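You operate a simulated robot arm through the tools that you are given. There is no shell and no other tool.

The job below is to be done with a simulated robot arm. You get a single attempt, and the scene is never put back.

JOB
Clamp the blue webs, lay the green strip on, press it, bars up.
Fine: on the wheeled table; the table's two yellow bars down, strip across the joint, pressed by the thick green bar; that bar up again, yellow bars lifted off the web; other strips stay.

Only the result counts: the job must be done as asked and must still hold three seconds after the hand-in. Knocking over, shifting, dropping, spilling or breaking anything else fails it.

ROBOT AND FRAMES
A 7-joint arm with a two-finger parallel gripper, fixed in place. Base frame: the origin is on the floor under the middle of its stand, x ahead of it, y to its left, z up; the work surface is at about z = 860. Lengths are in mm, angles in rad, forces in N, time in s.
It reaches about 1247 mm from its shoulder. Its first joint turns from -2.304 to 2.304 rad. Payload 3.91 kg.
The TCP is the grasp point between the finger pads, 30 mm short of the fingertips. In the tool frame z runs along the fingers and y along their closing line. The gripper opens to 110 mm. The fingers are 20 mm wide and 10 mm thick; the gripper's body (48 by 112 mm) begins 55 mm behind the TCP.
Orientation is that of the tool frame in the base frame, as a unit quaternion [x, y, z, w]. With the fingers straight down and closing along the base's y, the tool's x points along the base's -x, its y along +y and its z along -z.

CONTROLS
- The arm moves only by the tool send_rows. Its argument "steps" is a list of rows, each a list of 3 entries, a list of its own where there are three numbers: the opening, from 0 (shut) to 1 (fully open), then the shift along the base's x, y, z in mm, then the turn, a rotation vector about the base's x, y, z in rad. In form: [[fingers, [x, y, z], [ax, ay, az]], ...]. A call has 1 to 20 rows; each row is the pose to reach, as a shift and turn from the pose commanded when the call began. Each row takes 0.2 s and may step no farther than 50 mm and 0.15 rad from the row before; otherwise, or with a gripper value out of range, the whole call is refused. A pose out of reach is approached as far as the arm can. The call stops where the force on the tool passes 90 N (or 10 N more than at its start, if that is more) or the arm is blocked; 0.2 s more then pass. Each finger travels about 108 mm/s and halts on what it meets, pressing with about 21 N; the grip force reading is that of the motor and also rises with nothing between the fingers. The clock runs only during rows and for 0.2 s after the last one: add rows that repeat a pose to give the fingers time. It gives the time, the measured TCP pose, the force on the tool (base axes), the opening and the grip force at its end, in the units of the frame above (readings bear some noise), with the torque about the TCP (base axes, N m) and any sound that the robot's microphone picked up.
- Cameras (640 x 400 px; columns grow to the right, rows downward): "scene" is fixed at [396.7, 650, 1622.2]; the picture's right is [0.39, -0.92, 0.00], its down [0.13, 0.05, -0.99] and it looks along [0.91, 0.39, 0.14] (base axes); focal length 214 px, centre (320, 200). "wrist" rides on the gripper at [72, 17, -103] in the tool frame; the picture's right is [-0.23, 0.97, 0.00], its down [-0.76, -0.18, -0.62] and it looks along [-0.61, -0.14, 0.78] (tool axes); focal length 222 px, centre (320, 200). There is no depth. A picture from a camera that has moved, and an enlarged one, comes with that camera's place and axes in the base frame and with its lens.
- snapshot(camera): a new picture of that camera. The clock stands still meanwhile.
- enlarge(camera, box): a new picture of the part [left, top, right, bottom] of that camera's present view, enlarged. The clock stands still meanwhile.
- sign_off(): hands the job in; it is judged then, once.

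Nothing tells you positions but the pictures and the camera data. Unless the task says otherwise, let go and move clear before handing in.

The tools are called after ">>>" as a command line: name --argument value ..., lists and objects as JSON in quotes. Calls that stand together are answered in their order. send_rows: Moves the arm, as the interface text tells. Its arguments: {"type":"object","properties":{"steps":{"type":"array","items":{"type":"array"}}},"required":["steps"]} The other tools are called the same way: snapshot (camera) takes a picture; enlarge (camera, box) takes an enlarged picture of a part of a camera's view; sign_off () hands the job in.

At the start:

```text
t: 0.0
position: [69.7, 509.9, 1440.6]
orientation: [0.0, 1.0, 0.0, 0.0]
wrist_force: [0.3, 0.1, -0.1]
ft_torque: [0.02, 0.01, 0.01]
opening: 109.9
finger_force: 0.0
```

scene: 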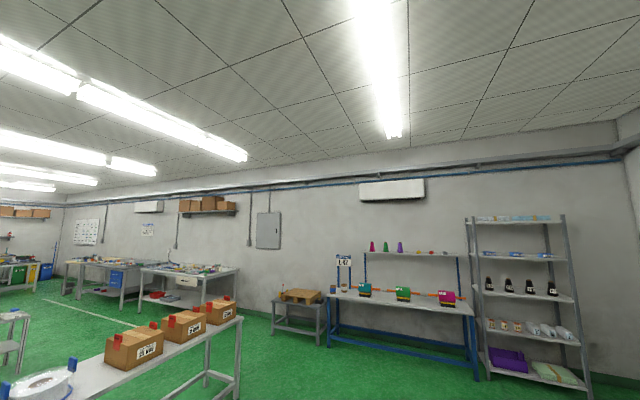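
wrist: 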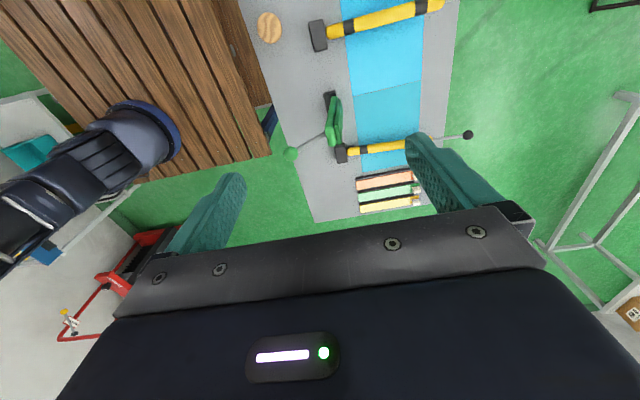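

The wrist camera shows a grey table with blue web pieces, two yellow bars, a green bar with a lever, and three strips (orange, green, yellow). I'll take closer pictures before moving anything.

>>> enlarge --camera "wrist" --box '[240, 0, 480, 150]'

>>> enlarge --camera "wrist" --box '[270, 80, 490, 220]'

>>> enlarge --camera "scene" --box '[0, 240, 320, 400]'

```text
2.67 times, centred on (360, 75) of wrist
camera zoom: at [-3.8, 527.3, 1544.2], right [0.23, 0.97, 0.0], down [0.76, -0.18, 0.62], along [0.61, -0.14, -0.78], focal length 592 px, centre (213, 533)
```

zoom: 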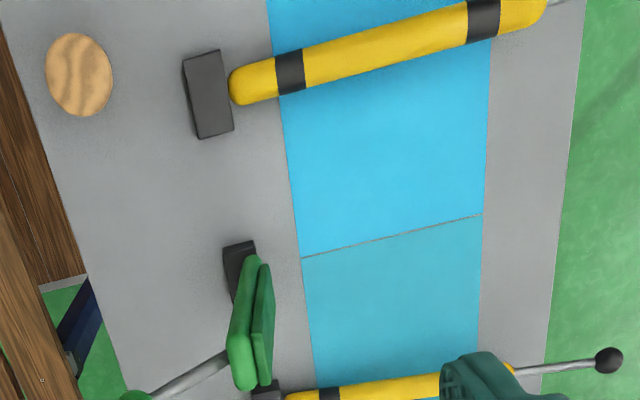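

```text
2.86 times, centred on (380, 150) of wrist
camera zoom: at [-3.8, 527.3, 1544.2], right [0.23, 0.97, 0.0], down [0.76, -0.18, 0.62], along [0.61, -0.14, -0.78], focal length 635 px, centre (149, 343)
```

zoom: 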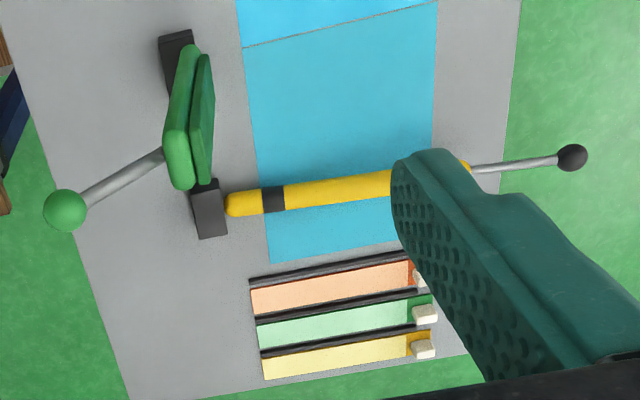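

```text
2.00 times, centred on (160, 320) of scene
camera zoom: at [396.7, 650.0, 1622.2], right [0.39, -0.92, 0.0], down [0.13, 0.05, -0.99], along [0.91, 0.39, 0.14], focal length 429 px, centre (640, -40)
```

zoom: 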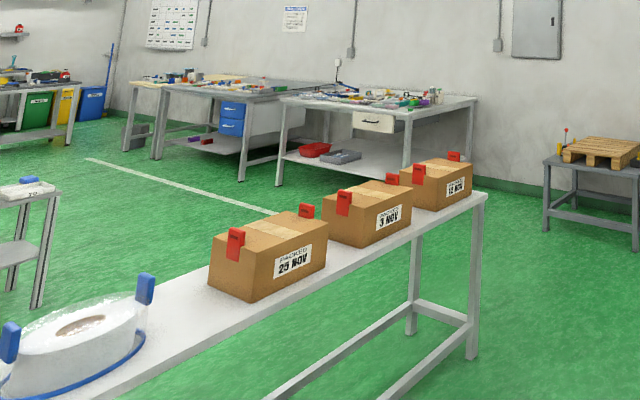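

The table lies roughly under and ahead of the gripper, with x about 0–600 and y about 500–850. I'll shift the hand at its present height to look at it from other angles.

>>> send_rows --steps '[[1, [-20, 40, 0], [0, 0, 0]], [1, [-40, 80, 0], [0, 0, 0]], [1, [-60, 120, 0], [0, 0, 0]], [1, [-80, 160, 0], [0, 0, 0]], [1, [-100, 180, 0], [0, 0, 0]], [1, [-100, 180, 0], [0, 0, 0]]]'

>>> snapshot --camera "wrist"

```text
t: 1.4
position: [-30.1, 690.7, 1438.8]
orientation: [0.001, 1.0, -0.001, 0.001]
wrist_force: [0.4, -0.7, -0.1]
ft_torque: [-0.02, 0.01, 0.02]
opening: 110.0
finger_force: 0.2
```

```text
taken
camera wrist: at [-103.5, 708.7, 1543.1], right [0.23, 0.97, 0.0], down [0.76, -0.18, 0.62], along [0.61, -0.14, -0.78], focal length 222 px, centre (320, 200)
```

wrist: 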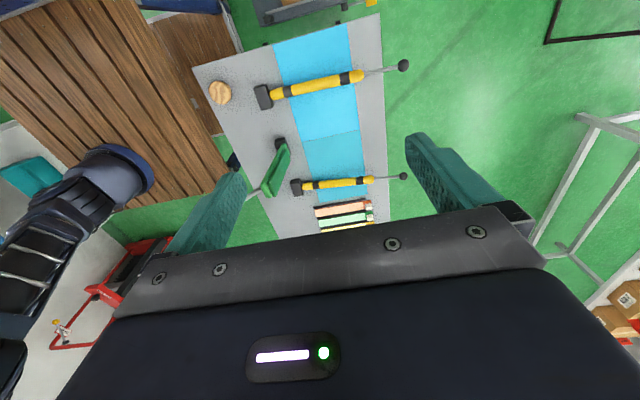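

>>> enlarge --camera "wrist" --box '[180, 0, 420, 150]'

>>> enlarge --camera "wrist" --box '[220, 110, 430, 240]'

```text
2.67 times, centred on (300, 75) of wrist
camera zoom: at [-103.5, 708.7, 1543.1], right [0.23, 0.97, 0.0], down [0.76, -0.18, 0.62], along [0.61, -0.14, -0.78], focal length 592 px, centre (373, 533)
```

zoom: 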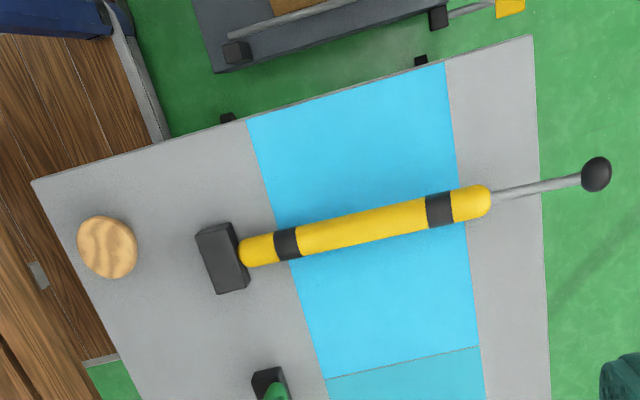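

```text
3.05 times, centred on (325, 175) of wrist
camera zoom: at [-103.5, 708.7, 1543.1], right [0.23, 0.97, 0.0], down [0.76, -0.18, 0.62], along [0.61, -0.14, -0.78], focal length 677 px, centre (305, 276)
```

zoom: 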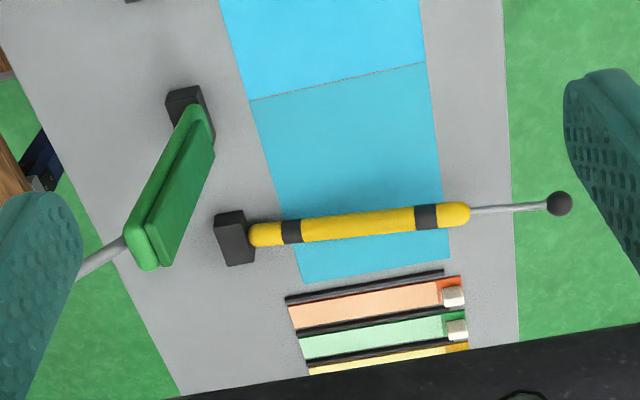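

The grey table spans about x -86 to 643 and y 358 to 850. The yellow bars sit at x≈22 and x≈343, hinged at y≈530, with the seam near x≈180. I'll drop lower and tilt the hand to look along the table from the side and judge bar angles.

>>> send_rows --steps '[[1, [-10, 0, -30], [0, -0.1, 0]], [1, [-20, 0, -60], [0, -0.2, 0]], [1, [-30, 0, -90], [0, -0.3, 0]], [1, [-40, 0, -120], [0, -0.4, 0]], [1, [-50, 0, -150], [0, -0.5, 0]], [1, [-60, 0, -180], [0, -0.6, 0]], [1, [-70, 0, -210], [0, -0.65, 0]], [1, [-80, 0, -240], [0, -0.7, 0]], [1, [-80, 0, -240], [0, -0.7, 0]]]'

>>> snapshot --camera "wrist"

```text
t: 3.4
position: [-111.5, 690.7, 1201.2]
orientation: [0.0, 0.939, 0.0, 0.343]
wrist_force: [-0.7, 0.2, -0.1]
ft_torque: [-0.02, 0.04, -0.04]
opening: 110.1
finger_force: 0.0
```

```text
taken
camera wrist: at [-234.0, 708.2, 1233.5], right [0.17, 0.97, 0.15], down [0.18, -0.18, 0.97], along [0.97, -0.14, -0.21], focal length 222 px, centre (320, 200)
```

wrist: 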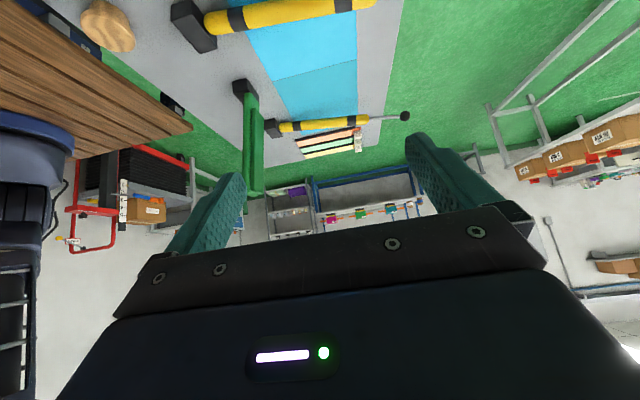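

>>> enlarge --camera "wrist" --box '[160, 0, 432, 170]'

>>> enlarge --camera "wrist" --box '[220, 70, 428, 200]'

```text
2.35 times, centred on (296, 85) of wrist
camera zoom: at [-234.0, 708.2, 1233.5], right [0.17, 0.97, 0.15], down [0.18, -0.18, 0.97], along [0.97, -0.14, -0.21], focal length 523 px, centre (376, 471)
```

zoom: 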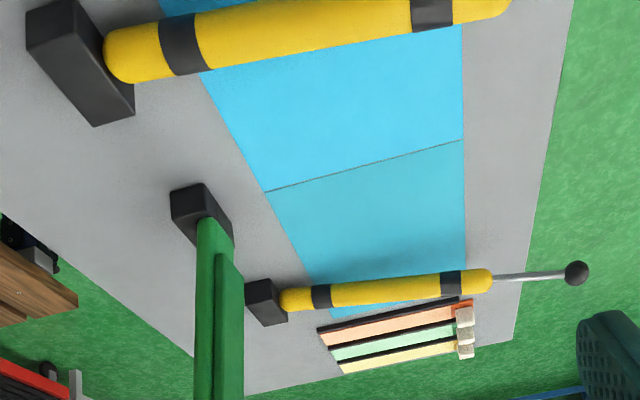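

```text
3.08 times, centred on (324, 135) of wrist
camera zoom: at [-234.0, 708.2, 1233.5], right [0.17, 0.97, 0.15], down [0.18, -0.18, 0.97], along [0.97, -0.14, -0.21], focal length 684 px, centre (308, 400)
```

zoom: 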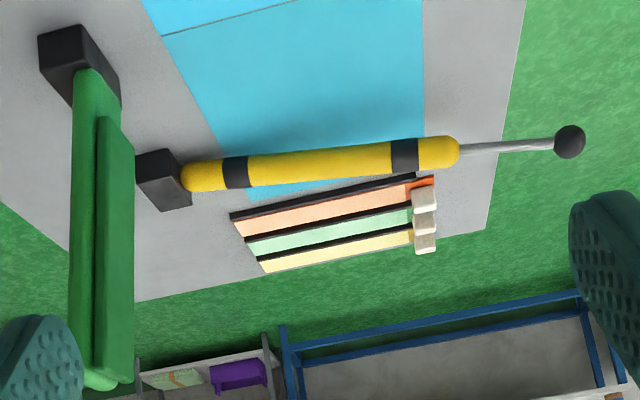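

The green bar stands nearly upright (slightly past vertical, ball at about y 435, z 1180). The yellow bars are tipped up by about 0.15 rad, with knobs near y 886, z 927. Next I'll go over high to look closely at the strips near x≈555.

>>> send_rows --steps '[[1, [36, 0, 30], [0, 0.0875, 0]], [1, [72, 0, 60], [0, 0.175, 0]], [1, [108, 0, 90], [0, 0.2625, 0]], [1, [144, 0, 120], [0, 0.35, 0]], [1, [180, 0, 150], [0, 0.4375, 0]], [1, [216, 0, 180], [0, 0.525, 0]], [1, [252, 0, 210], [0, 0.6125, 0]], [1, [288, 0, 240], [0, 0.7, 0]], [1, [317, -1, 208], [0, 0.7, 0]], [1, [346, -3, 176], [0, 0.7, 0]], [1, [375, -4, 144], [0, 0.7, 0]], [1, [404, -5, 112], [0, 0.7, 0]], [1, [433, -6, 80], [0, 0.7, 0]], [1, [462, -8, 48], [0, 0.7, 0]], [1, [491, -9, 16], [0, 0.7, 0]], [1, [520, -10, -16], [0, 0.7, 0]], [1, [549, -11, -48], [0, 0.7, 0]], [1, [578, -13, -80], [0, 0.7, 0]], [1, [607, -14, -112], [0, 0.7, 0]], [1, [636, -15, -143], [0, 0.7, 0]]]'

>>> snapshot --camera "wrist"

```text
t: 7.6
position: [525.0, 673.3, 1057.6]
orientation: [0.0, 1.0, 0.001, 0.0]
wrist_force: [-0.1, 0.4, 1.2]
ft_torque: [0.0, -0.04, 0.01]
opening: 109.9
finger_force: 0.1
```

```text
taken
camera wrist: at [452.0, 690.8, 1162.1], right [0.23, 0.97, 0.0], down [0.76, -0.18, 0.62], along [0.61, -0.14, -0.78], focal length 222 px, centre (320, 200)
```

wrist: 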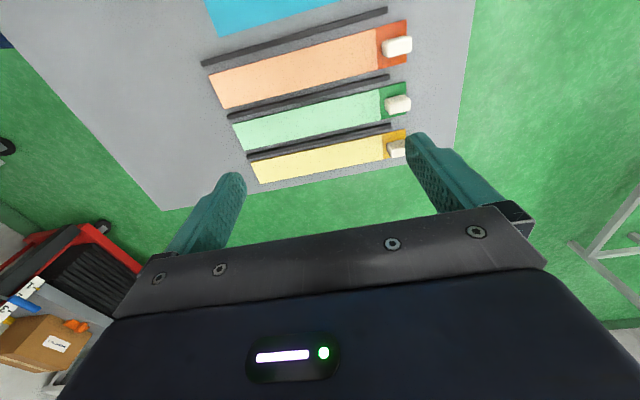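

>>> enlarge --camera "wrist" --box '[190, 0, 446, 160]'

>>> enlarge --camera "wrist" --box '[360, 70, 440, 120]'

>>> enlarge --camera "wrist" --box '[210, 90, 290, 140]'

```text
2.50 times, centred on (318, 80) of wrist
camera zoom: at [452.0, 690.8, 1162.1], right [0.23, 0.97, 0.0], down [0.76, -0.18, 0.62], along [0.61, -0.14, -0.78], focal length 555 px, centre (325, 500)
```

zoom: 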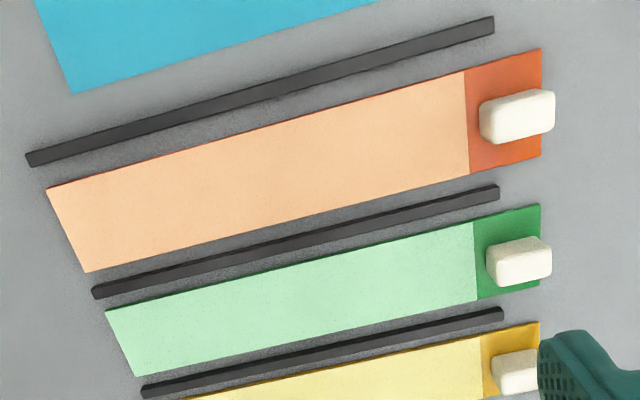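

```text
8.00 times, centred on (400, 95) of wrist
camera zoom: at [452.0, 690.8, 1162.1], right [0.23, 0.97, 0.0], down [0.76, -0.18, 0.62], along [0.61, -0.14, -0.78], focal length 1777 px, centre (-320, 1040)
```

zoom: 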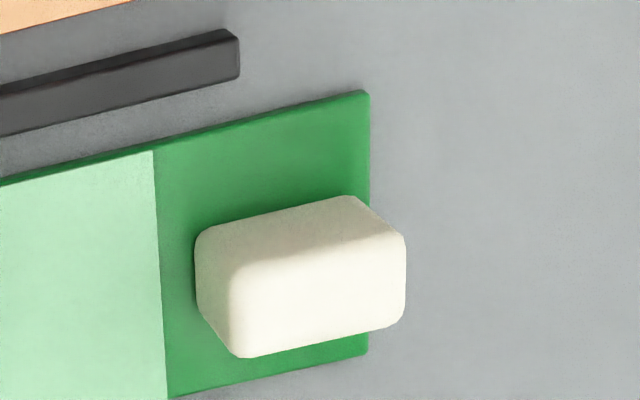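

```text
8.00 times, centred on (250, 115) of wrist
camera zoom: at [452.0, 690.8, 1162.1], right [0.23, 0.97, 0.0], down [0.76, -0.18, 0.62], along [0.61, -0.14, -0.78], focal length 1777 px, centre (880, 880)
```

zoom: 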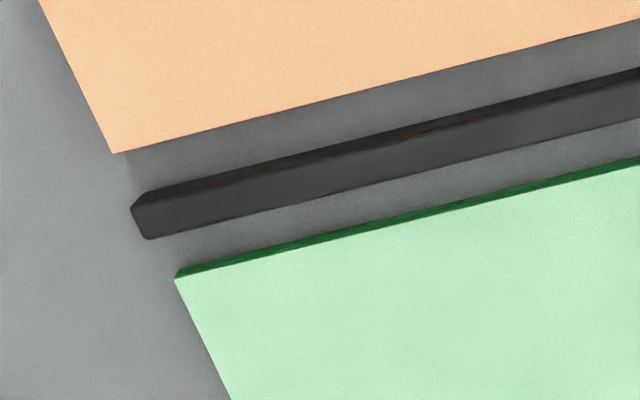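

The green strip lies at x≈530–570, y≈551–781. Its white tab, about 14×26×18 mm, is at roughly (551, 767). Next I'll yaw the hand so the camera looks toward -y and study the green press bar, the seam and the knobs.

>>> send_rows --steps '[[1, [-20, 10, 40], [0, 0, -0.14]], [1, [-50, 25, 75], [0, 0, -0.28]], [1, [-80, 42, 105], [0, 0, -0.42]], [1, [-112, 58, 135], [0, 0, -0.56]], [1, [-145, 75, 160], [0, 0, -0.7]], [1, [-178, 92, 185], [0, 0, -0.84]], [1, [-211, 110, 205], [0, 0, -0.98]], [1, [-244, 127, 222], [0, 0, -1.12]], [1, [-277, 145, 235], [0, 0, -1.26]], [1, [-310, 162, 243], [0, 0, -1.4]], [1, [-342, 177, 243], [0, 0, -1.5]], [1, [-342, 177, 243], [0, 0, -1.5708]], [1, [-342, 177, 243], [0, 0, -1.5708]]]'

>>> snapshot --camera "wrist"

```text
t: 10.4
position: [183.4, 851.3, 1300.6]
orientation: [0.708, 0.706, 0.0, 0.0]
wrist_force: [0.1, -1.2, -0.6]
ft_torque: [0.0, 0.02, 0.0]
opening: 109.8
finger_force: 0.0
```

```text
taken
camera wrist: at [198.9, 924.4, 1403.5], right [0.97, -0.23, 0.0], down [-0.18, -0.76, 0.62], along [-0.14, -0.61, -0.78], focal length 222 px, centre (320, 200)
```

wrist: 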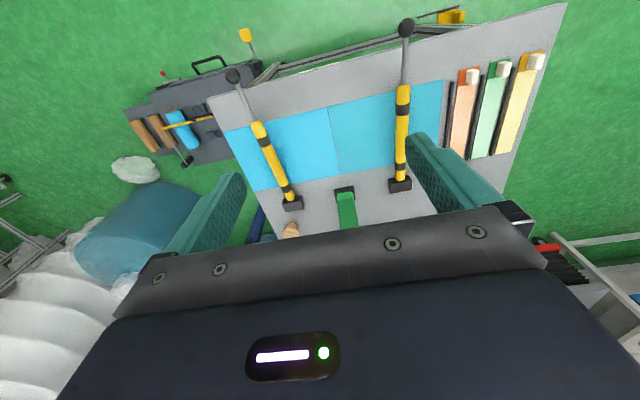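

>>> enlarge --camera "wrist" --box '[110, 0, 350, 150]'

>>> enlarge --camera "wrist" --box '[330, 0, 570, 150]'

>>> enlarge --camera "wrist" --box '[210, 90, 450, 240]'

```text
2.67 times, centred on (230, 75) of wrist
camera zoom: at [198.9, 924.4, 1403.5], right [0.97, -0.23, 0.0], down [-0.18, -0.76, 0.62], along [-0.14, -0.61, -0.78], focal length 592 px, centre (560, 533)
```

zoom: 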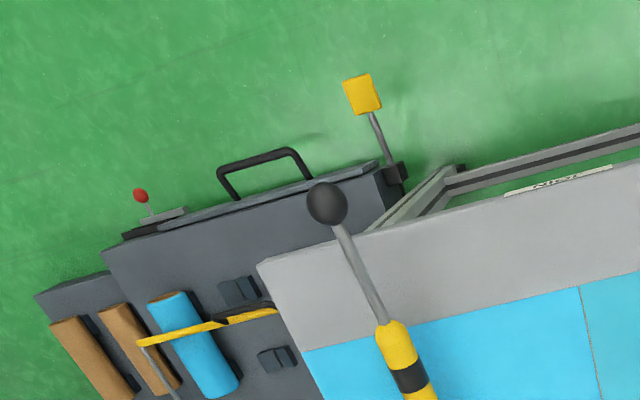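

```text
2.67 times, centred on (450, 75) of wrist
camera zoom: at [198.9, 924.4, 1403.5], right [0.97, -0.23, 0.0], down [-0.18, -0.76, 0.62], along [-0.14, -0.61, -0.78], focal length 592 px, centre (-27, 533)
```

zoom: 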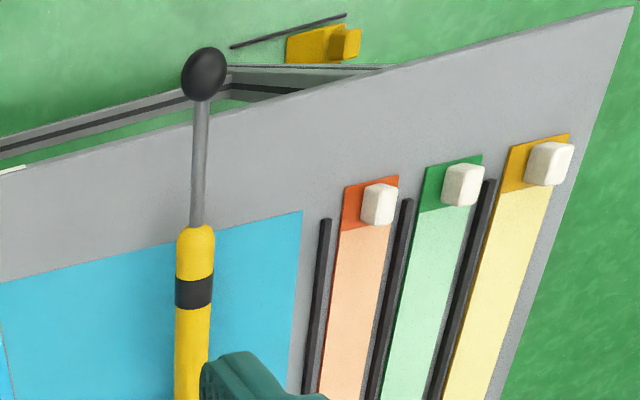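

```text
2.67 times, centred on (330, 165) of wrist
camera zoom: at [198.9, 924.4, 1403.5], right [0.97, -0.23, 0.0], down [-0.18, -0.76, 0.62], along [-0.14, -0.61, -0.78], focal length 592 px, centre (293, 293)
```

zoom: 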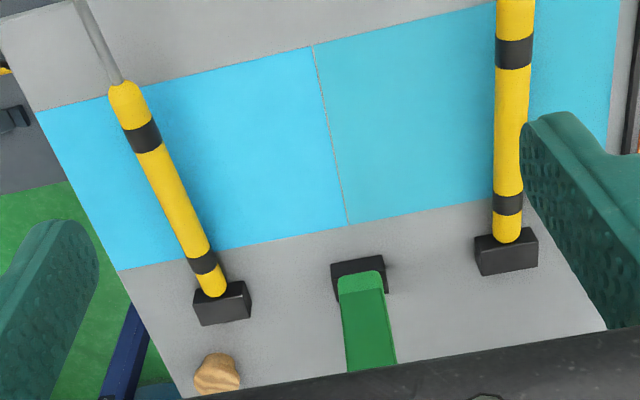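

The seam and the green bar are both at x≈180, the web spans y≈581–768, and the press pad length matches it. The knobs sit near (21, 884, 934) and (340, 883, 930). I'll move above knob B with the fingers closing along x and check alignment.

>>> send_rows --steps '[[1, [20, 4, -38], [0, 0, 0]], [1, [40, 8, -76], [0, 0, 0]], [1, [60, 12, -114], [0, 0, 0]], [1, [80, 16, -152], [0, 0, 0]], [1, [100, 20, -190], [0, 0, 0]], [1, [120, 24, -228], [0, 0, 0]], [1, [140, 28, -265], [0, 0, 0]], [1, [156, 31, -300], [0, 0, 0]], [1, [156, 31, -300], [0, 0, 0]]]'

>>> snapshot --camera "wrist"

```text
t: 12.4
position: [338.8, 884.1, 998.7]
orientation: [0.707, 0.707, 0.0, 0.0]
wrist_force: [-0.4, 0.1, -0.2]
ft_torque: [-0.02, 0.02, -0.03]
opening: 110.1
finger_force: 0.1
```

```text
taken
camera wrist: at [354.7, 956.9, 1102.3], right [0.97, -0.23, 0.0], down [-0.18, -0.76, 0.62], along [-0.14, -0.61, -0.78], focal length 222 px, centre (320, 200)
```

wrist: 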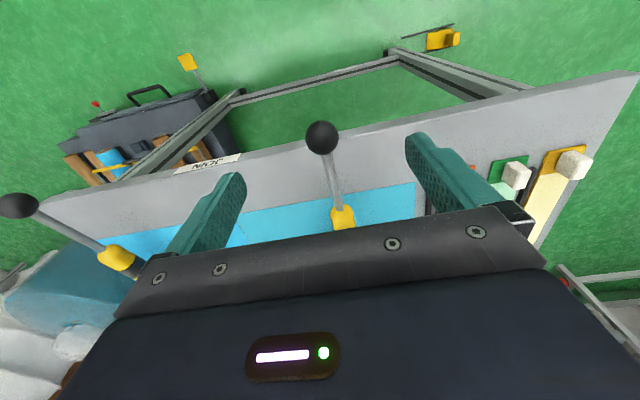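

Knob B is centred under the gripper at about (339.5, 885, 930). I'll lower onto it and close.

>>> send_rows --steps '[[0.7, [0.5, 0, -30], [0, 0, 0]], [0.5, [0.5, 0, -60], [0, 0, 0]], [0.5, [0.5, 0, -69], [0, 0, 0]], [0.5, [0.5, 0, -69], [0, 0, 0]], [0.2, [0.5, 0, -69], [0, 0, 0]], [0, [0.5, 0, -69], [0, 0, 0]], [0, [0.5, 0, -69], [0, 0, 0]], [0, [0.5, 0, -69], [0, 0, 0]]]'

```text
t: 14.2
position: [340.3, 883.9, 930.0]
orientation: [0.708, 0.706, 0.0, 0.0]
wrist_force: [6.0, 0.1, -2.6]
ft_torque: [0.32, -0.05, 0.01]
opening: 27.2
finger_force: 45.5
```

The knob is held at 27 mm opening. Now I'll bring the bar down along its arc, gently.

>>> send_rows --steps '[[0, [-0.5, 1, -8], [0, 0, 0]], [0, [-0.5, 2, -16], [0, 0, 0]], [0, [-0.5, 3, -24], [0, 0, 0]], [0, [-0.5, 3.5, -32], [0, 0, 0]], [0, [-0.5, 4, -40], [0, 0, 0]]]'

>>> snapshot --camera "wrist"

```text
t: 15.4
position: [339.3, 885.6, 891.7]
orientation: [0.708, 0.706, 0.0, 0.0]
wrist_force: [11.1, -1.2, 0.8]
ft_torque: [-0.83, -0.06, -0.02]
opening: 27.3
finger_force: 45.2
```

```text
taken
camera wrist: at [356.4, 959.8, 995.3], right [0.97, -0.23, 0.0], down [-0.18, -0.76, 0.62], along [-0.14, -0.61, -0.78], focal length 222 px, centre (320, 200)
```

wrist: 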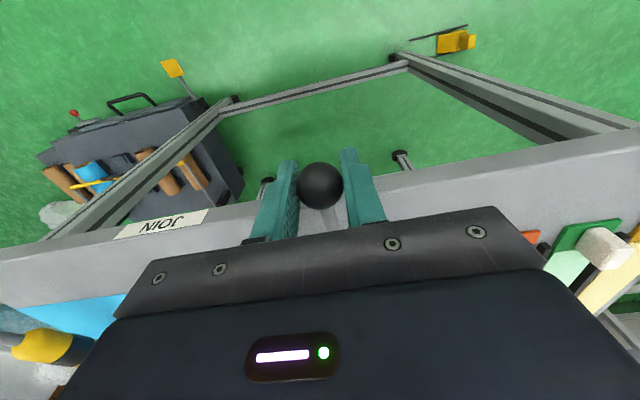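

The bar is following. I'll centre slightly in +x to drop the side force and continue down until contact.

>>> send_rows --steps '[[0, [1.5, 0, -3], [0, 0, 0]], [0, [2, 0, -6], [0, 0, 0]], [0, [2, 0, -9], [0, 0, 0]], [0, [2, 0, -12], [0, 0, 0]]]'

```text
t: 16.4
position: [340.6, 888.0, 880.1]
orientation: [0.707, 0.708, 0.0, 0.0]
wrist_force: [-5.1, 3.3, 4.7]
ft_torque: [-0.74, 0.06, 0.01]
opening: 27.0
finger_force: 44.9
```

>>> send_rows --steps '[[0, [-0.7, -1, -2], [0, 0, 0]], [0, [-0.7, -1, -4], [0, 0, 0]], [0, [-0.7, -1, -5], [0, 0, 0]]]'

>>> snapshot --camera "wrist"

```text
t: 17.2
position: [338.9, 885.4, 877.4]
orientation: [0.707, 0.708, 0.001, -0.002]
wrist_force: [-7.1, 12.8, 31.2]
ft_torque: [0.13, 0.04, 0.0]
opening: 27.5
finger_force: 44.7
```

```text
taken
camera wrist: at [356.4, 958.7, 980.7], right [0.97, -0.23, 0.0], down [-0.18, -0.76, 0.62], along [-0.14, -0.6, -0.78], focal length 222 px, centre (320, 200)
```

wrist: 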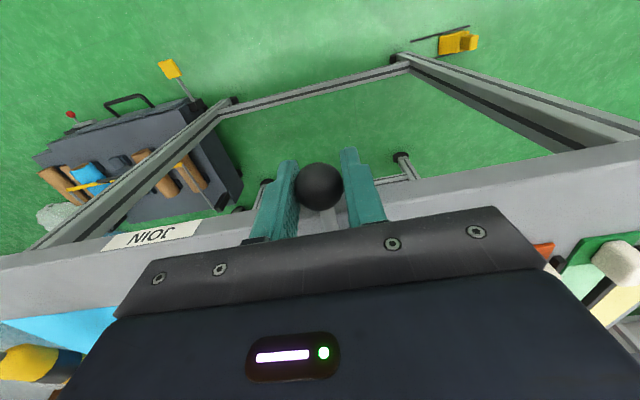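

Contact at z≈877 with about 31 N, so bar B is down. I'll release, rise, and check that it stays down.

>>> send_rows --steps '[[0, [0.5, 0.5, 3], [0, 0, 0]], [0.5, [0.5, 0.5, 3], [0, 0, 0]], [0.5, [0.5, 0.5, 3], [0, 0, 0]], [0.5, [0.5, 0.5, 30], [0, 0, 0]], [0.5, [0.5, 0.5, 70], [0, 0, 0]], [0.6, [0.5, 0.5, 120], [0, 0, 0]], [0.6, [0.5, 0.5, 120], [0, 0, 0]]]'

>>> snapshot --camera "wrist"

```text
t: 18.8
position: [343.3, 888.4, 996.5]
orientation: [0.707, 0.707, 0.0, 0.0]
wrist_force: [0.4, 0.3, 0.4]
ft_torque: [0.0, -0.01, 0.02]
opening: 65.8
finger_force: 0.0
```

```text
taken
camera wrist: at [359.3, 961.1, 1099.6], right [0.97, -0.23, 0.0], down [-0.18, -0.76, 0.62], along [-0.14, -0.61, -0.78], focal length 222 px, centre (320, 200)
```

wrist: 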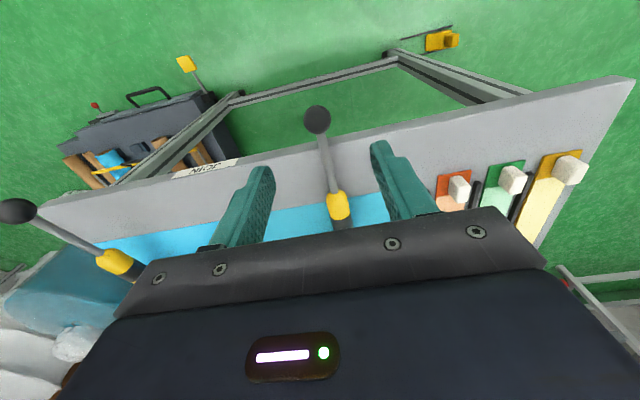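

Bar B stays down. Now I'll move along to knob A near (21, 884, 934).

>>> send_rows --steps '[[0.6, [-40, -1, 10], [0, 0, 0]], [0.6, [-85, -1, 12], [0, 0, 0]], [0.6, [-130, -2, 12], [0, 0, 0]], [0.6, [-175, -2, 12], [0, 0, 0]], [0.6, [-220, -3, 12], [0, 0, 0]], [0.6, [-265, -3, 12], [0, 0, 0]], [0.6, [-300, -3, 12], [0, 0, 0]], [0.6, [-321, -3, 12], [0, 0, 0]], [0.6, [-321, -3, 12], [0, 0, 0]]]'

>>> snapshot --camera "wrist"

```text
t: 20.8
position: [21.7, 883.9, 1007.6]
orientation: [0.707, 0.707, 0.0, 0.0]
wrist_force: [0.6, -1.0, 0.1]
ft_torque: [0.02, -0.02, 0.02]
opening: 66.1
finger_force: 0.1
```

```text
taken
camera wrist: at [37.2, 956.5, 1111.3], right [0.97, -0.23, 0.0], down [-0.18, -0.76, 0.62], along [-0.14, -0.61, -0.78], focal length 222 px, centre (320, 200)
```

wrist: 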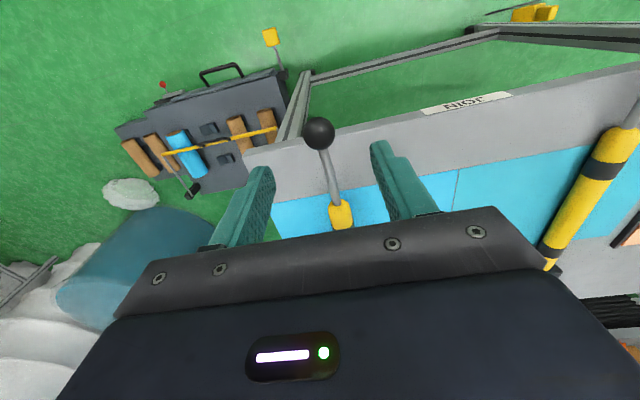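

There's a label on the table's edge I'd like to read before going on.

>>> enlarge --camera "wrist" --box '[400, 75, 528, 155]'

>>> enlarge --camera "wrist" --box '[100, 20, 340, 170]'

```text
5.00 times, centred on (464, 115) of wrist
camera zoom: at [37.2, 956.5, 1111.3], right [0.97, -0.23, 0.0], down [-0.18, -0.76, 0.62], along [-0.14, -0.61, -0.78], focal length 1111 px, centre (-400, 625)
```

zoom: 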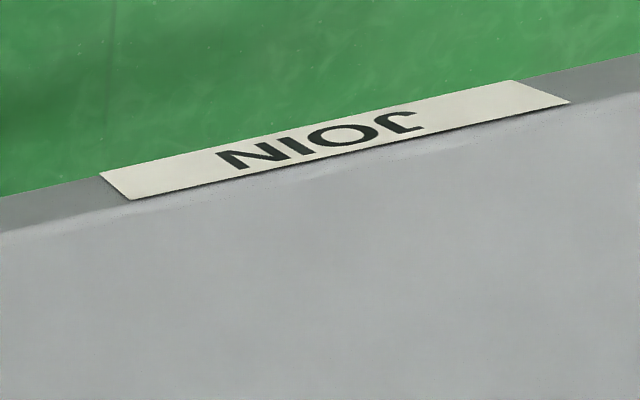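

```text
2.67 times, centred on (220, 95) of wrist
camera zoom: at [37.2, 956.5, 1111.3], right [0.97, -0.23, 0.0], down [-0.18, -0.76, 0.62], along [-0.14, -0.61, -0.78], focal length 592 px, centre (587, 480)
```

zoom: 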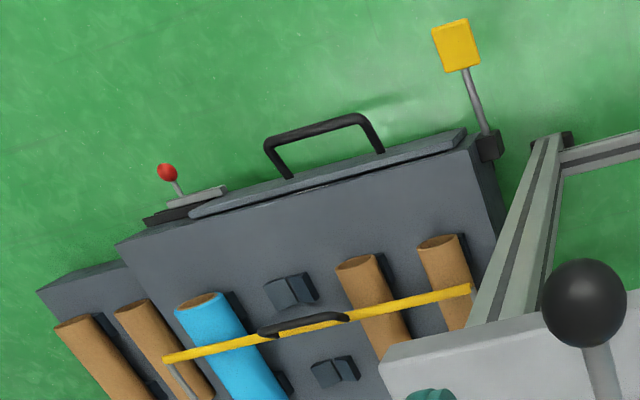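

The label just says "JOIN" at the seam. Knob A is at about (19.5, 885, 932), so I'll lower and grip it.

>>> send_rows --steps '[[0.5, [-1.7, 1, -30], [0, 0, 0]], [0.5, [-1.7, 1, -60], [0, 0, 0]], [0.5, [-1.7, 1, -75], [0, 0, 0]], [0.5, [-1.7, 1, -75], [0, 0, 0]], [0.2, [-1.7, 1, -75], [0, 0, 0]], [0, [-1.7, 1, -75], [0, 0, 0]], [0, [-1.7, 1, -75], [0, 0, 0]], [0, [-1.7, 1, -75], [0, 0, 0]]]'

```text
t: 22.6
position: [20.2, 884.6, 932.2]
orientation: [0.708, 0.706, 0.001, 0.0]
wrist_force: [11.6, -4.0, -3.5]
ft_torque: [0.21, -0.06, -0.03]
opening: 27.5
finger_force: 45.0
```

>>> send_rows --steps '[[0, [1.5, 0, -8], [0, 0, 0]], [0, [1.8, 1, -16], [0, 0, 0]], [0, [1.8, 1.5, -24], [0, 0, 0]], [0, [1.8, 2, -32], [0, 0, 0]], [0, [1.8, 2.5, -40], [0, 0, 0]], [0, [1.8, 2.5, -46], [0, 0, 0]], [0, [1.8, 2.5, -50], [0, 0, 0]]]'

```text
t: 24.2
position: [20.1, 887.1, 880.2]
orientation: [0.708, 0.707, 0.0, 0.0]
wrist_force: [1.0, -2.9, 1.5]
ft_torque: [-0.86, -0.02, 0.03]
opening: 27.4
finger_force: 44.4
```

>>> send_rows --steps '[[0, [0, 0, -2], [0, 0, 0]], [0, [0, 0, -4], [0, 0, 0]], [0, [0, 0, -6], [0, 0, 0]]]'

```text
t: 25.0
position: [21.5, 887.8, 878.5]
orientation: [0.707, 0.707, 0.002, -0.001]
wrist_force: [0.8, -7.6, 33.8]
ft_torque: [-0.03, 0.0, -0.01]
opening: 27.5
finger_force: 44.9
```

Bar A has met the web with about 34 N. I'll release, rise and look.

>>> send_rows --steps '[[0, [0, 0, 3], [0, 0, 0]], [0.5, [0, 0, 3], [0, 0, 0]], [0.5, [0, 0, 3], [0, 0, 0]], [0.5, [0, 0, 30], [0, 0, 0]], [0.5, [0, 0, 70], [0, 0, 0]], [0.6, [0, 0, 120], [0, 0, 0]], [0.6, [20, 0, 165], [0, 0, 0]], [0.6, [60, 0, 190], [0, 0, 0]], [0.6, [100, 0, 215], [0, 0, 0]], [0.6, [140, 0, 240], [0, 0, 0]], [0.6, [160, -10, 280], [0, 0, 0]], [0.6, [160, -20, 325], [0, 0, 0]], [0.6, [160, -30, 370], [0, 0, 0]], [0.6, [160, -30, 400], [0, 0, 0]], [0.6, [160, -30, 400], [0, 0, 0]]]'

>>> snapshot --camera "wrist"

```text
t: 28.2
position: [180.1, 857.6, 1276.1]
orientation: [0.709, 0.706, 0.0, 0.0]
wrist_force: [-0.2, 0.0, 0.4]
ft_torque: [0.02, 0.01, 0.0]
opening: 66.1
finger_force: 0.1
```

```text
taken
camera wrist: at [196.2, 931.1, 1379.0], right [0.97, -0.23, 0.0], down [-0.18, -0.76, 0.62], along [-0.14, -0.61, -0.78], focal length 222 px, centre (320, 200)
```

wrist: 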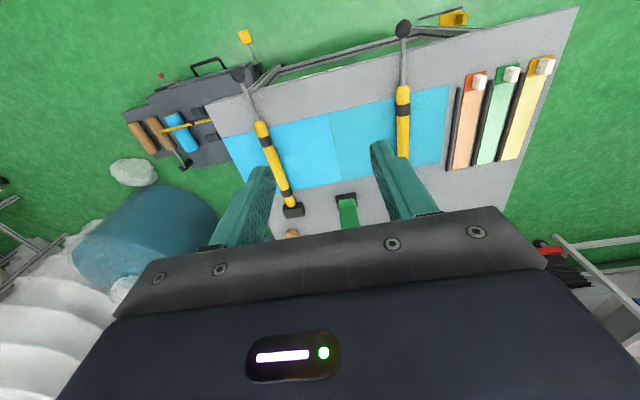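

>>> enlarge --camera "wrist" --box '[200, 60, 440, 210]'

>>> enlarge --camera "wrist" --box '[430, 40, 590, 140]'

```text
2.67 times, centred on (320, 135) of wrist
camera zoom: at [196.2, 931.1, 1379.0], right [0.97, -0.23, 0.0], down [-0.18, -0.76, 0.62], along [-0.14, -0.61, -0.78], focal length 592 px, centre (320, 373)
```

zoom: 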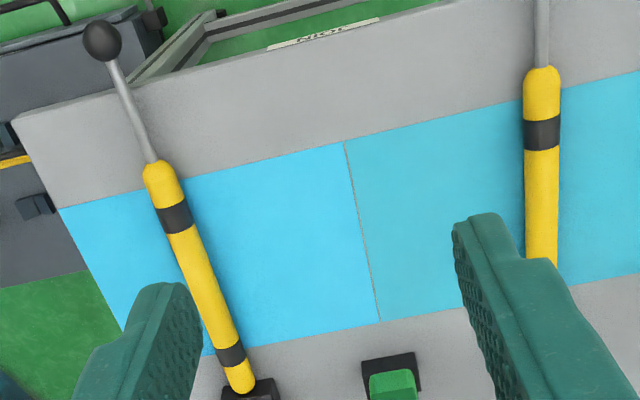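

```text
4.00 times, centred on (510, 90) of wrist
camera zoom: at [196.2, 931.1, 1379.0], right [0.97, -0.23, 0.0], down [-0.18, -0.76, 0.62], along [-0.14, -0.61, -0.78], focal length 888 px, centre (-440, 640)
```

zoom: 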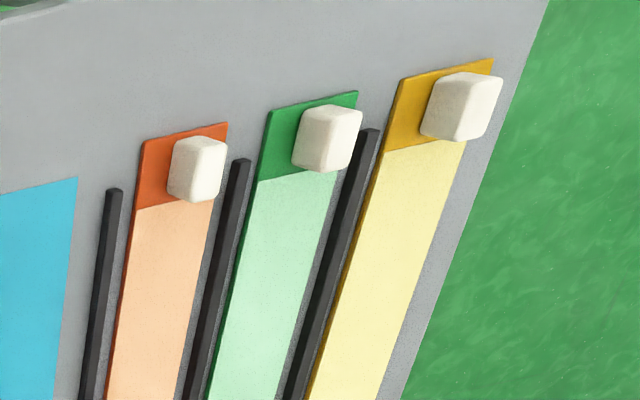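

Both yellow bars now lie on the web. The seam is at x≈179, y≈582–768. Next I'll move above the green strip's tab.

>>> send_rows --steps '[[0.6, [37, -9, -20], [0, 0, 0]], [0.6, [75, -18, -45], [0, 0, 0]], [0.6, [113, -27, -70], [0, 0, 0]], [0.6, [150, -36, -98], [0, 0, 0]], [0.6, [187, -45, -126], [0, 0, 0]], [0.6, [224, -54, -154], [0, 0, 0]], [0.6, [261, -63, -182], [0, 0, 0]], [0.6, [298, -72, -210], [0, 0, 0]], [0.6, [335, -81, -240], [0, 0, 0]], [0.6, [370, -90, -266], [0, 0, 0]], [0.6, [370, -90, -266], [0, 0, 0]]]'

>>> snapshot --camera "wrist"

```text
t: 30.6
position: [550.7, 768.4, 1010.0]
orientation: [0.706, 0.708, 0.0, 0.0]
wrist_force: [0.3, 0.4, 0.0]
ft_torque: [0.0, 0.02, -0.01]
opening: 65.9
finger_force: 0.0
```

```text
taken
camera wrist: at [567.7, 840.6, 1112.8], right [0.97, -0.23, 0.0], down [-0.18, -0.76, 0.62], along [-0.14, -0.61, -0.78], focal length 222 px, centre (320, 200)
```

wrist: 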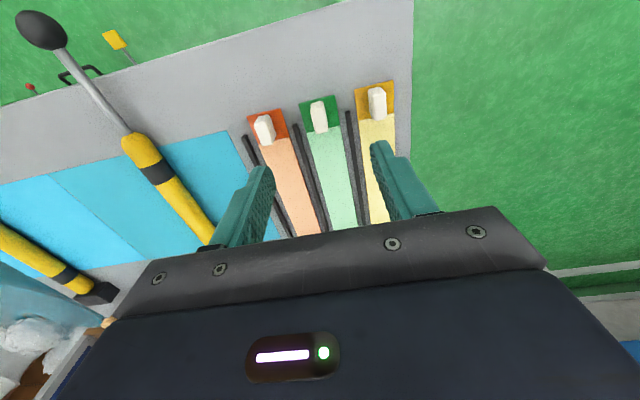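

>>> enlarge --camera "wrist" --box '[240, 70, 400, 170]'

>>> enlarge --camera "wrist" --box '[288, 85, 368, 135]'

```text
4.00 times, centred on (320, 120) of wrist
camera zoom: at [567.7, 840.6, 1112.8], right [0.97, -0.23, 0.0], down [-0.18, -0.76, 0.62], along [-0.14, -0.61, -0.78], focal length 888 px, centre (320, 520)
```

zoom: 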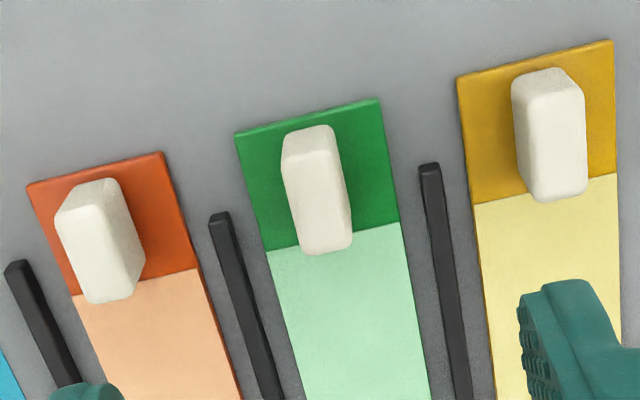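

```text
8.00 times, centred on (328, 110) of wrist
camera zoom: at [567.7, 840.6, 1112.8], right [0.97, -0.23, 0.0], down [-0.18, -0.76, 0.62], along [-0.14, -0.61, -0.78], focal length 1777 px, centre (256, 920)
```

zoom: 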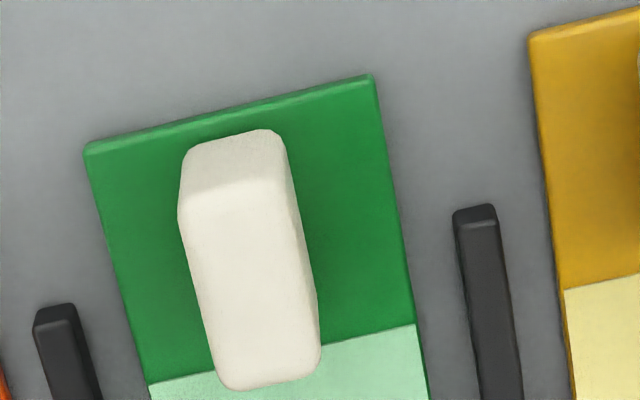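

The tab is at x 543–556, y 752–776, z up to about 886, and the strip is square to the table. Before picking it up I want a level view of the raised green bar, to know its pad length and ball position exactly.

>>> send_rows --steps '[[0.8, [-15, 0, 45], [0, 0, 0]], [0.9, [-55, 2, 75], [0, 0, 0]], [1, [-95, 5, 100], [-0.1, 0, 0]], [1, [-140, 8, 120], [-0.2, 0, 0]], [1, [-185, 11, 140], [-0.3, 0, 0]], [1, [-230, 14, 160], [-0.4, 0, 0]], [1, [-275, 17, 180], [-0.5, 0, 0]], [1, [-320, 20, 200], [-0.6, 0, 0]], [1, [-350, 22, 215], [-0.7, 0, 0]], [1, [-370, 22, 222], [-0.75, 0, 0]], [1, [-370, 22, 222], [-0.75, 0, 0]]]'

>>> snapshot --camera "wrist"

```text
t: 33.0
position: [259.9, 723.7, 1234.1]
orientation: [0.658, 0.703, -0.155, 0.22]
wrist_force: [-1.0, 0.2, -1.0]
ft_torque: [-0.02, -0.05, 0.01]
opening: 110.0
finger_force: 0.0
out of reach, approached as far as the arm can: row 7, 8, 9, 10, 11
```

```text
taken
camera wrist: at [262.6, 840.6, 1286.0], right [0.98, -0.11, 0.19], down [-0.22, -0.35, 0.91], along [-0.04, -0.93, -0.37], focal length 222 px, centre (320, 200)
```

wrist: 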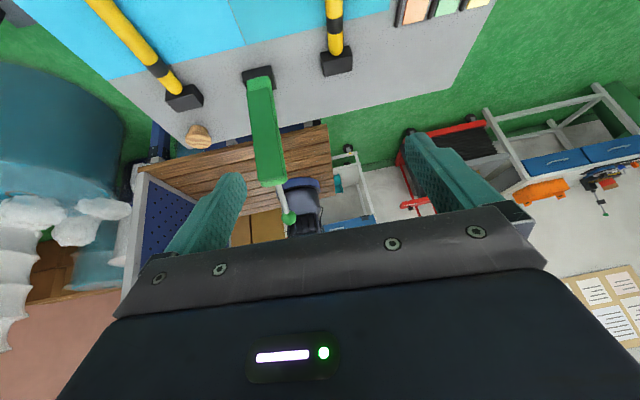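

>>> enlarge --camera "wrist" --box '[180, 50, 372, 170]'

>>> enlarge --camera "wrist" --box '[220, 130, 348, 210]'

```text
3.33 times, centred on (276, 110) of wrist
camera zoom: at [262.6, 840.6, 1286.0], right [0.98, -0.11, 0.19], down [-0.22, -0.35, 0.91], along [-0.04, -0.93, -0.37], focal length 740 px, centre (467, 500)
```

zoom: 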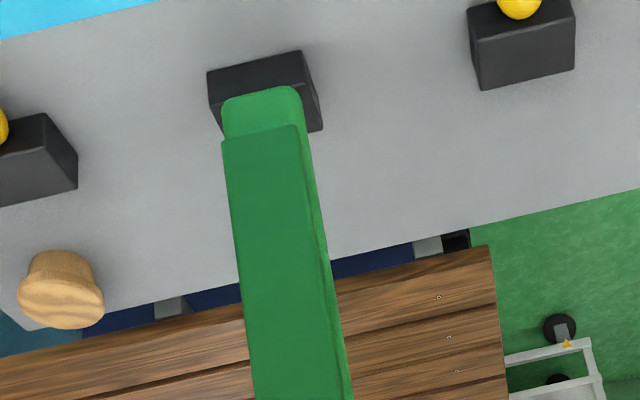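

```text
5.00 times, centred on (284, 170) of wrist
camera zoom: at [262.6, 840.6, 1286.0], right [0.98, -0.11, 0.19], down [-0.22, -0.35, 0.91], along [-0.04, -0.93, -0.37], focal length 1111 px, centre (500, 350)
```

zoom: 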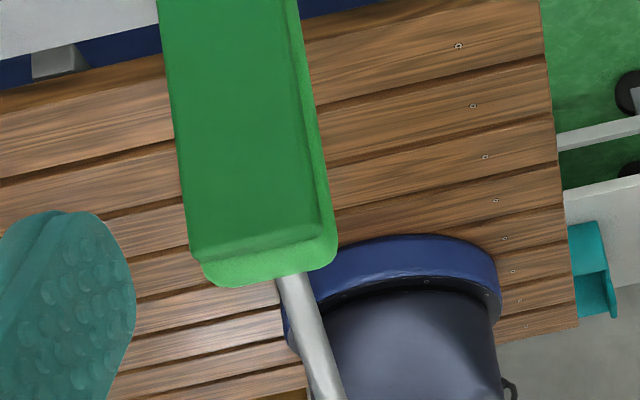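

The pad is about 190 mm long, matching the web, and the ball is near (178, 428, 1147). The last tilt ran out of reach, so I'll back out of it the way I came.

>>> send_rows --steps '[[1, [35, -2, -15], [0.09, 0, 0]], [1, [70, -4, -30], [0.18, 0, 0]], [1, [105, -6, -46], [0.27, 0, 0]], [1, [140, -8, -62], [0.35, 0, 0]], [1, [140, -8, -62], [0.35, 0, 0]]]'

```text
t: 34.2
position: [403.4, 721.0, 1172.0]
orientation: [0.687, 0.719, -0.029, 0.102]
wrist_force: [-0.6, -1.0, -0.1]
ft_torque: [0.0, 0.0, 0.04]
opening: 110.2
finger_force: 0.0
```

>>> send_rows --steps '[[0.8, [25, 7, -27], [0.0464, 0.0259, -0.0113]], [0.6, [50, 14, -54], [0.0928, 0.0517, -0.0227]], [0.4, [75, 21, -81], [0.1392, 0.0776, -0.034]], [0.24, [100, 28, -108], [0.1856, 0.1034, -0.0453]], [0.24, [125, 36, -135], [0.1856, 0.1034, -0.0453]], [0.24, [146, 43, -162], [0.1856, 0.1034, -0.0453]], [0.24, [146, 43, -162], [0.1856, 0.1034, -0.0453]], [0.24, [146, 43, -162], [0.1856, 0.1034, -0.0453]]]'

>>> snapshot --camera "wrist"

```text
t: 36.0
position: [548.0, 764.2, 1011.4]
orientation: [0.707, 0.707, 0.0, 0.0]
wrist_force: [0.6, 1.6, 0.2]
ft_torque: [-0.03, -0.02, 0.02]
opening: 26.2
finger_force: 0.1
```

```text
taken
camera wrist: at [563.9, 837.2, 1114.9], right [0.97, -0.23, 0.0], down [-0.18, -0.76, 0.62], along [-0.14, -0.61, -0.78], focal length 222 px, centre (320, 200)
```

wrist: 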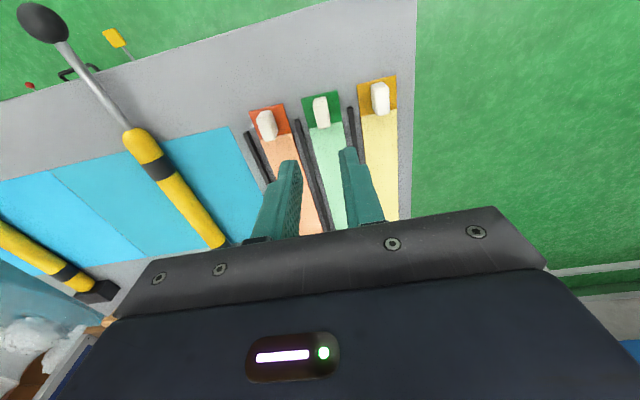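

>>> enlarge --camera "wrist" --box '[280, 80, 376, 140]'

```text
6.67 times, centred on (328, 110) of wrist
camera zoom: at [563.9, 837.2, 1114.9], right [0.97, -0.23, 0.0], down [-0.18, -0.76, 0.62], along [-0.14, -0.61, -0.78], focal length 1481 px, centre (267, 800)
```

zoom: 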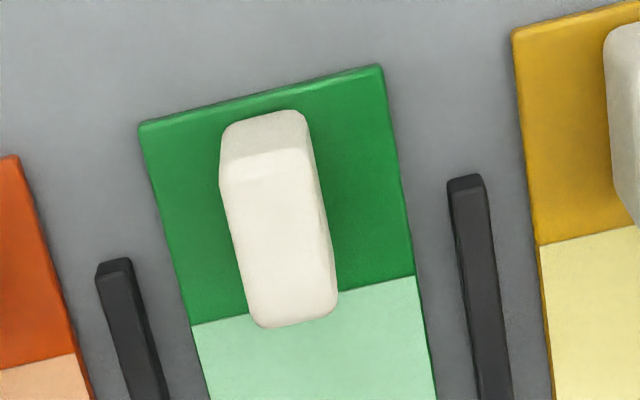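

The tab centre is about 2 mm toward +x of the gripper centre, so I'll correct that, narrow the opening to clear the ridges, and descend to the tab.

>>> send_rows --steps '[[0.225, [2, -0.5, -30], [0, 0, 0]], [0.225, [2, -0.5, -65], [0, 0, 0]], [0.225, [2, -0.5, -90], [0, 0, 0]], [0.225, [2, -0.5, -103], [0, 0, 0]], [0.225, [2, -0.5, -110], [0, 0, 0]], [0.225, [2, -0.5, -110], [0, 0, 0]]]'

>>> snapshot --camera "wrist"

```text
t: 37.4
position: [549.1, 763.9, 901.2]
orientation: [0.707, 0.707, -0.001, 0.0]
wrist_force: [0.4, -0.6, -0.1]
ft_torque: [0.03, -0.03, 0.0]
opening: 24.8
finger_force: 0.1
```

```text
taken
camera wrist: at [566.3, 836.4, 1004.2], right [0.97, -0.23, 0.0], down [-0.18, -0.76, 0.62], along [-0.14, -0.61, -0.78], focal length 222 px, centre (320, 200)
```

wrist: 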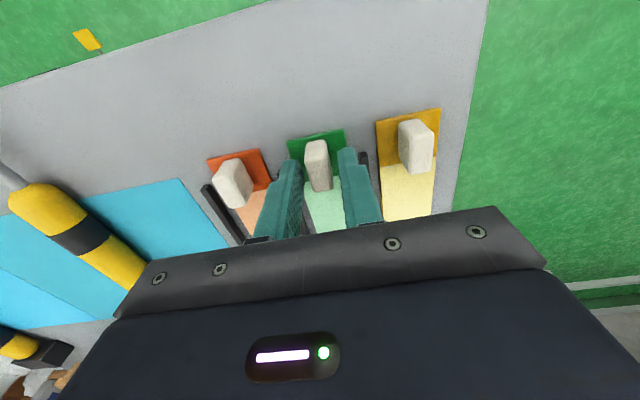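

>>> enlarge --camera "wrist" --box '[240, 120, 400, 220]'

```text
4.00 times, centred on (320, 170) of wrist
camera zoom: at [566.3, 836.4, 1004.2], right [0.97, -0.23, 0.0], down [-0.18, -0.76, 0.62], along [-0.14, -0.61, -0.78], focal length 888 px, centre (320, 320)
```

zoom: 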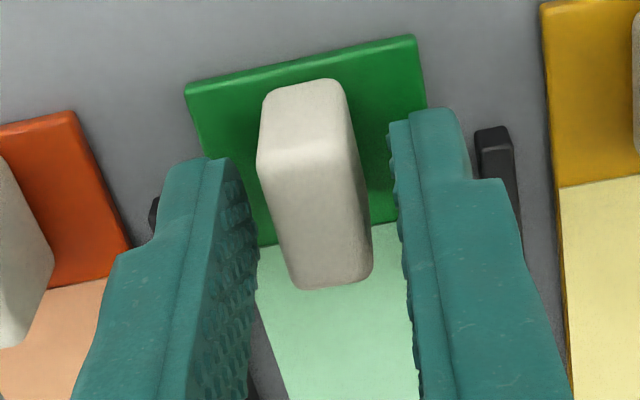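

The tab is centred between the fingers. I'll close on it and lift slowly.

>>> send_rows --steps '[[0.15, [0.2, 0, 0], [0, 0, 0]], [0, [0.2, 0, 0], [0, 0, 0]], [0, [0.2, 0, 0], [0, 0, 0]], [0, [0.2, 0, 0], [0, 0, 0]], [0, [0.2, 0, 4], [0, 0, 0]], [0, [0.2, 0, 10], [0, 0, 0]]]'

>>> snapshot --camera "wrist"

```text
t: 38.8
position: [550.7, 763.2, 911.1]
orientation: [0.707, 0.707, 0.0, 0.0]
wrist_force: [0.7, -0.6, -0.4]
ft_torque: [0.0, 0.0, -0.01]
opening: 12.3
finger_force: 20.8
```

```text
taken
camera wrist: at [566.3, 836.2, 1014.9], right [0.97, -0.23, 0.0], down [-0.18, -0.76, 0.62], along [-0.14, -0.61, -0.78], focal length 222 px, centre (320, 200)
```

wrist: 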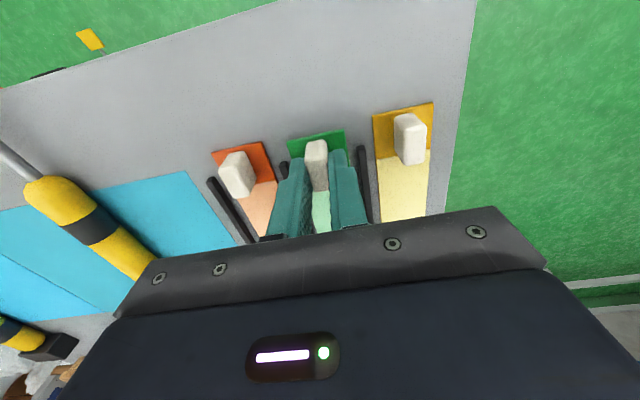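

>>> send_rows --steps '[[0, [0, 0, 15], [0, 0, 0]], [0, [0, 0, 35], [0, 0, 0]], [0, [0, 0, 60], [0, 0, 0]], [0, [0, 0, 90], [0, 0, 0]], [0, [0, 0, 120], [0, 0, 0]], [0, [0, 0, 140], [0, 0, 0]], [0, [0, 0, 140], [0, 0, 0]]]'

>>> snapshot --camera "wrist"

```text
t: 40.4
position: [550.4, 763.4, 1051.1]
orientation: [0.708, 0.707, 0.0, -0.001]
wrist_force: [1.2, 0.6, -1.0]
ft_torque: [0.05, -0.02, 0.02]
opening: 13.1
finger_force: 20.7
```

```text
taken
camera wrist: at [566.1, 836.6, 1154.9], right [0.97, -0.23, 0.0], down [-0.18, -0.76, 0.62], along [-0.14, -0.61, -0.78], focal length 222 px, centre (320, 200)
```

wrist: 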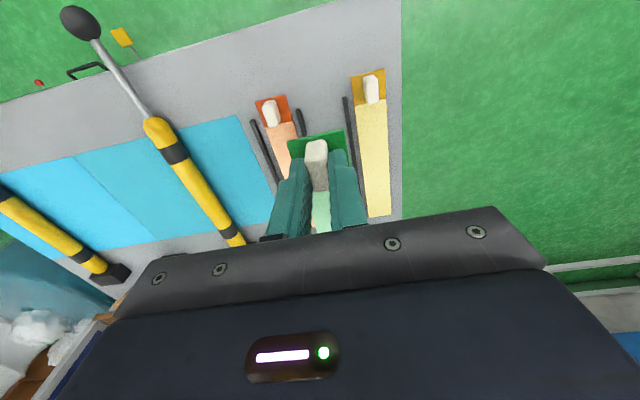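

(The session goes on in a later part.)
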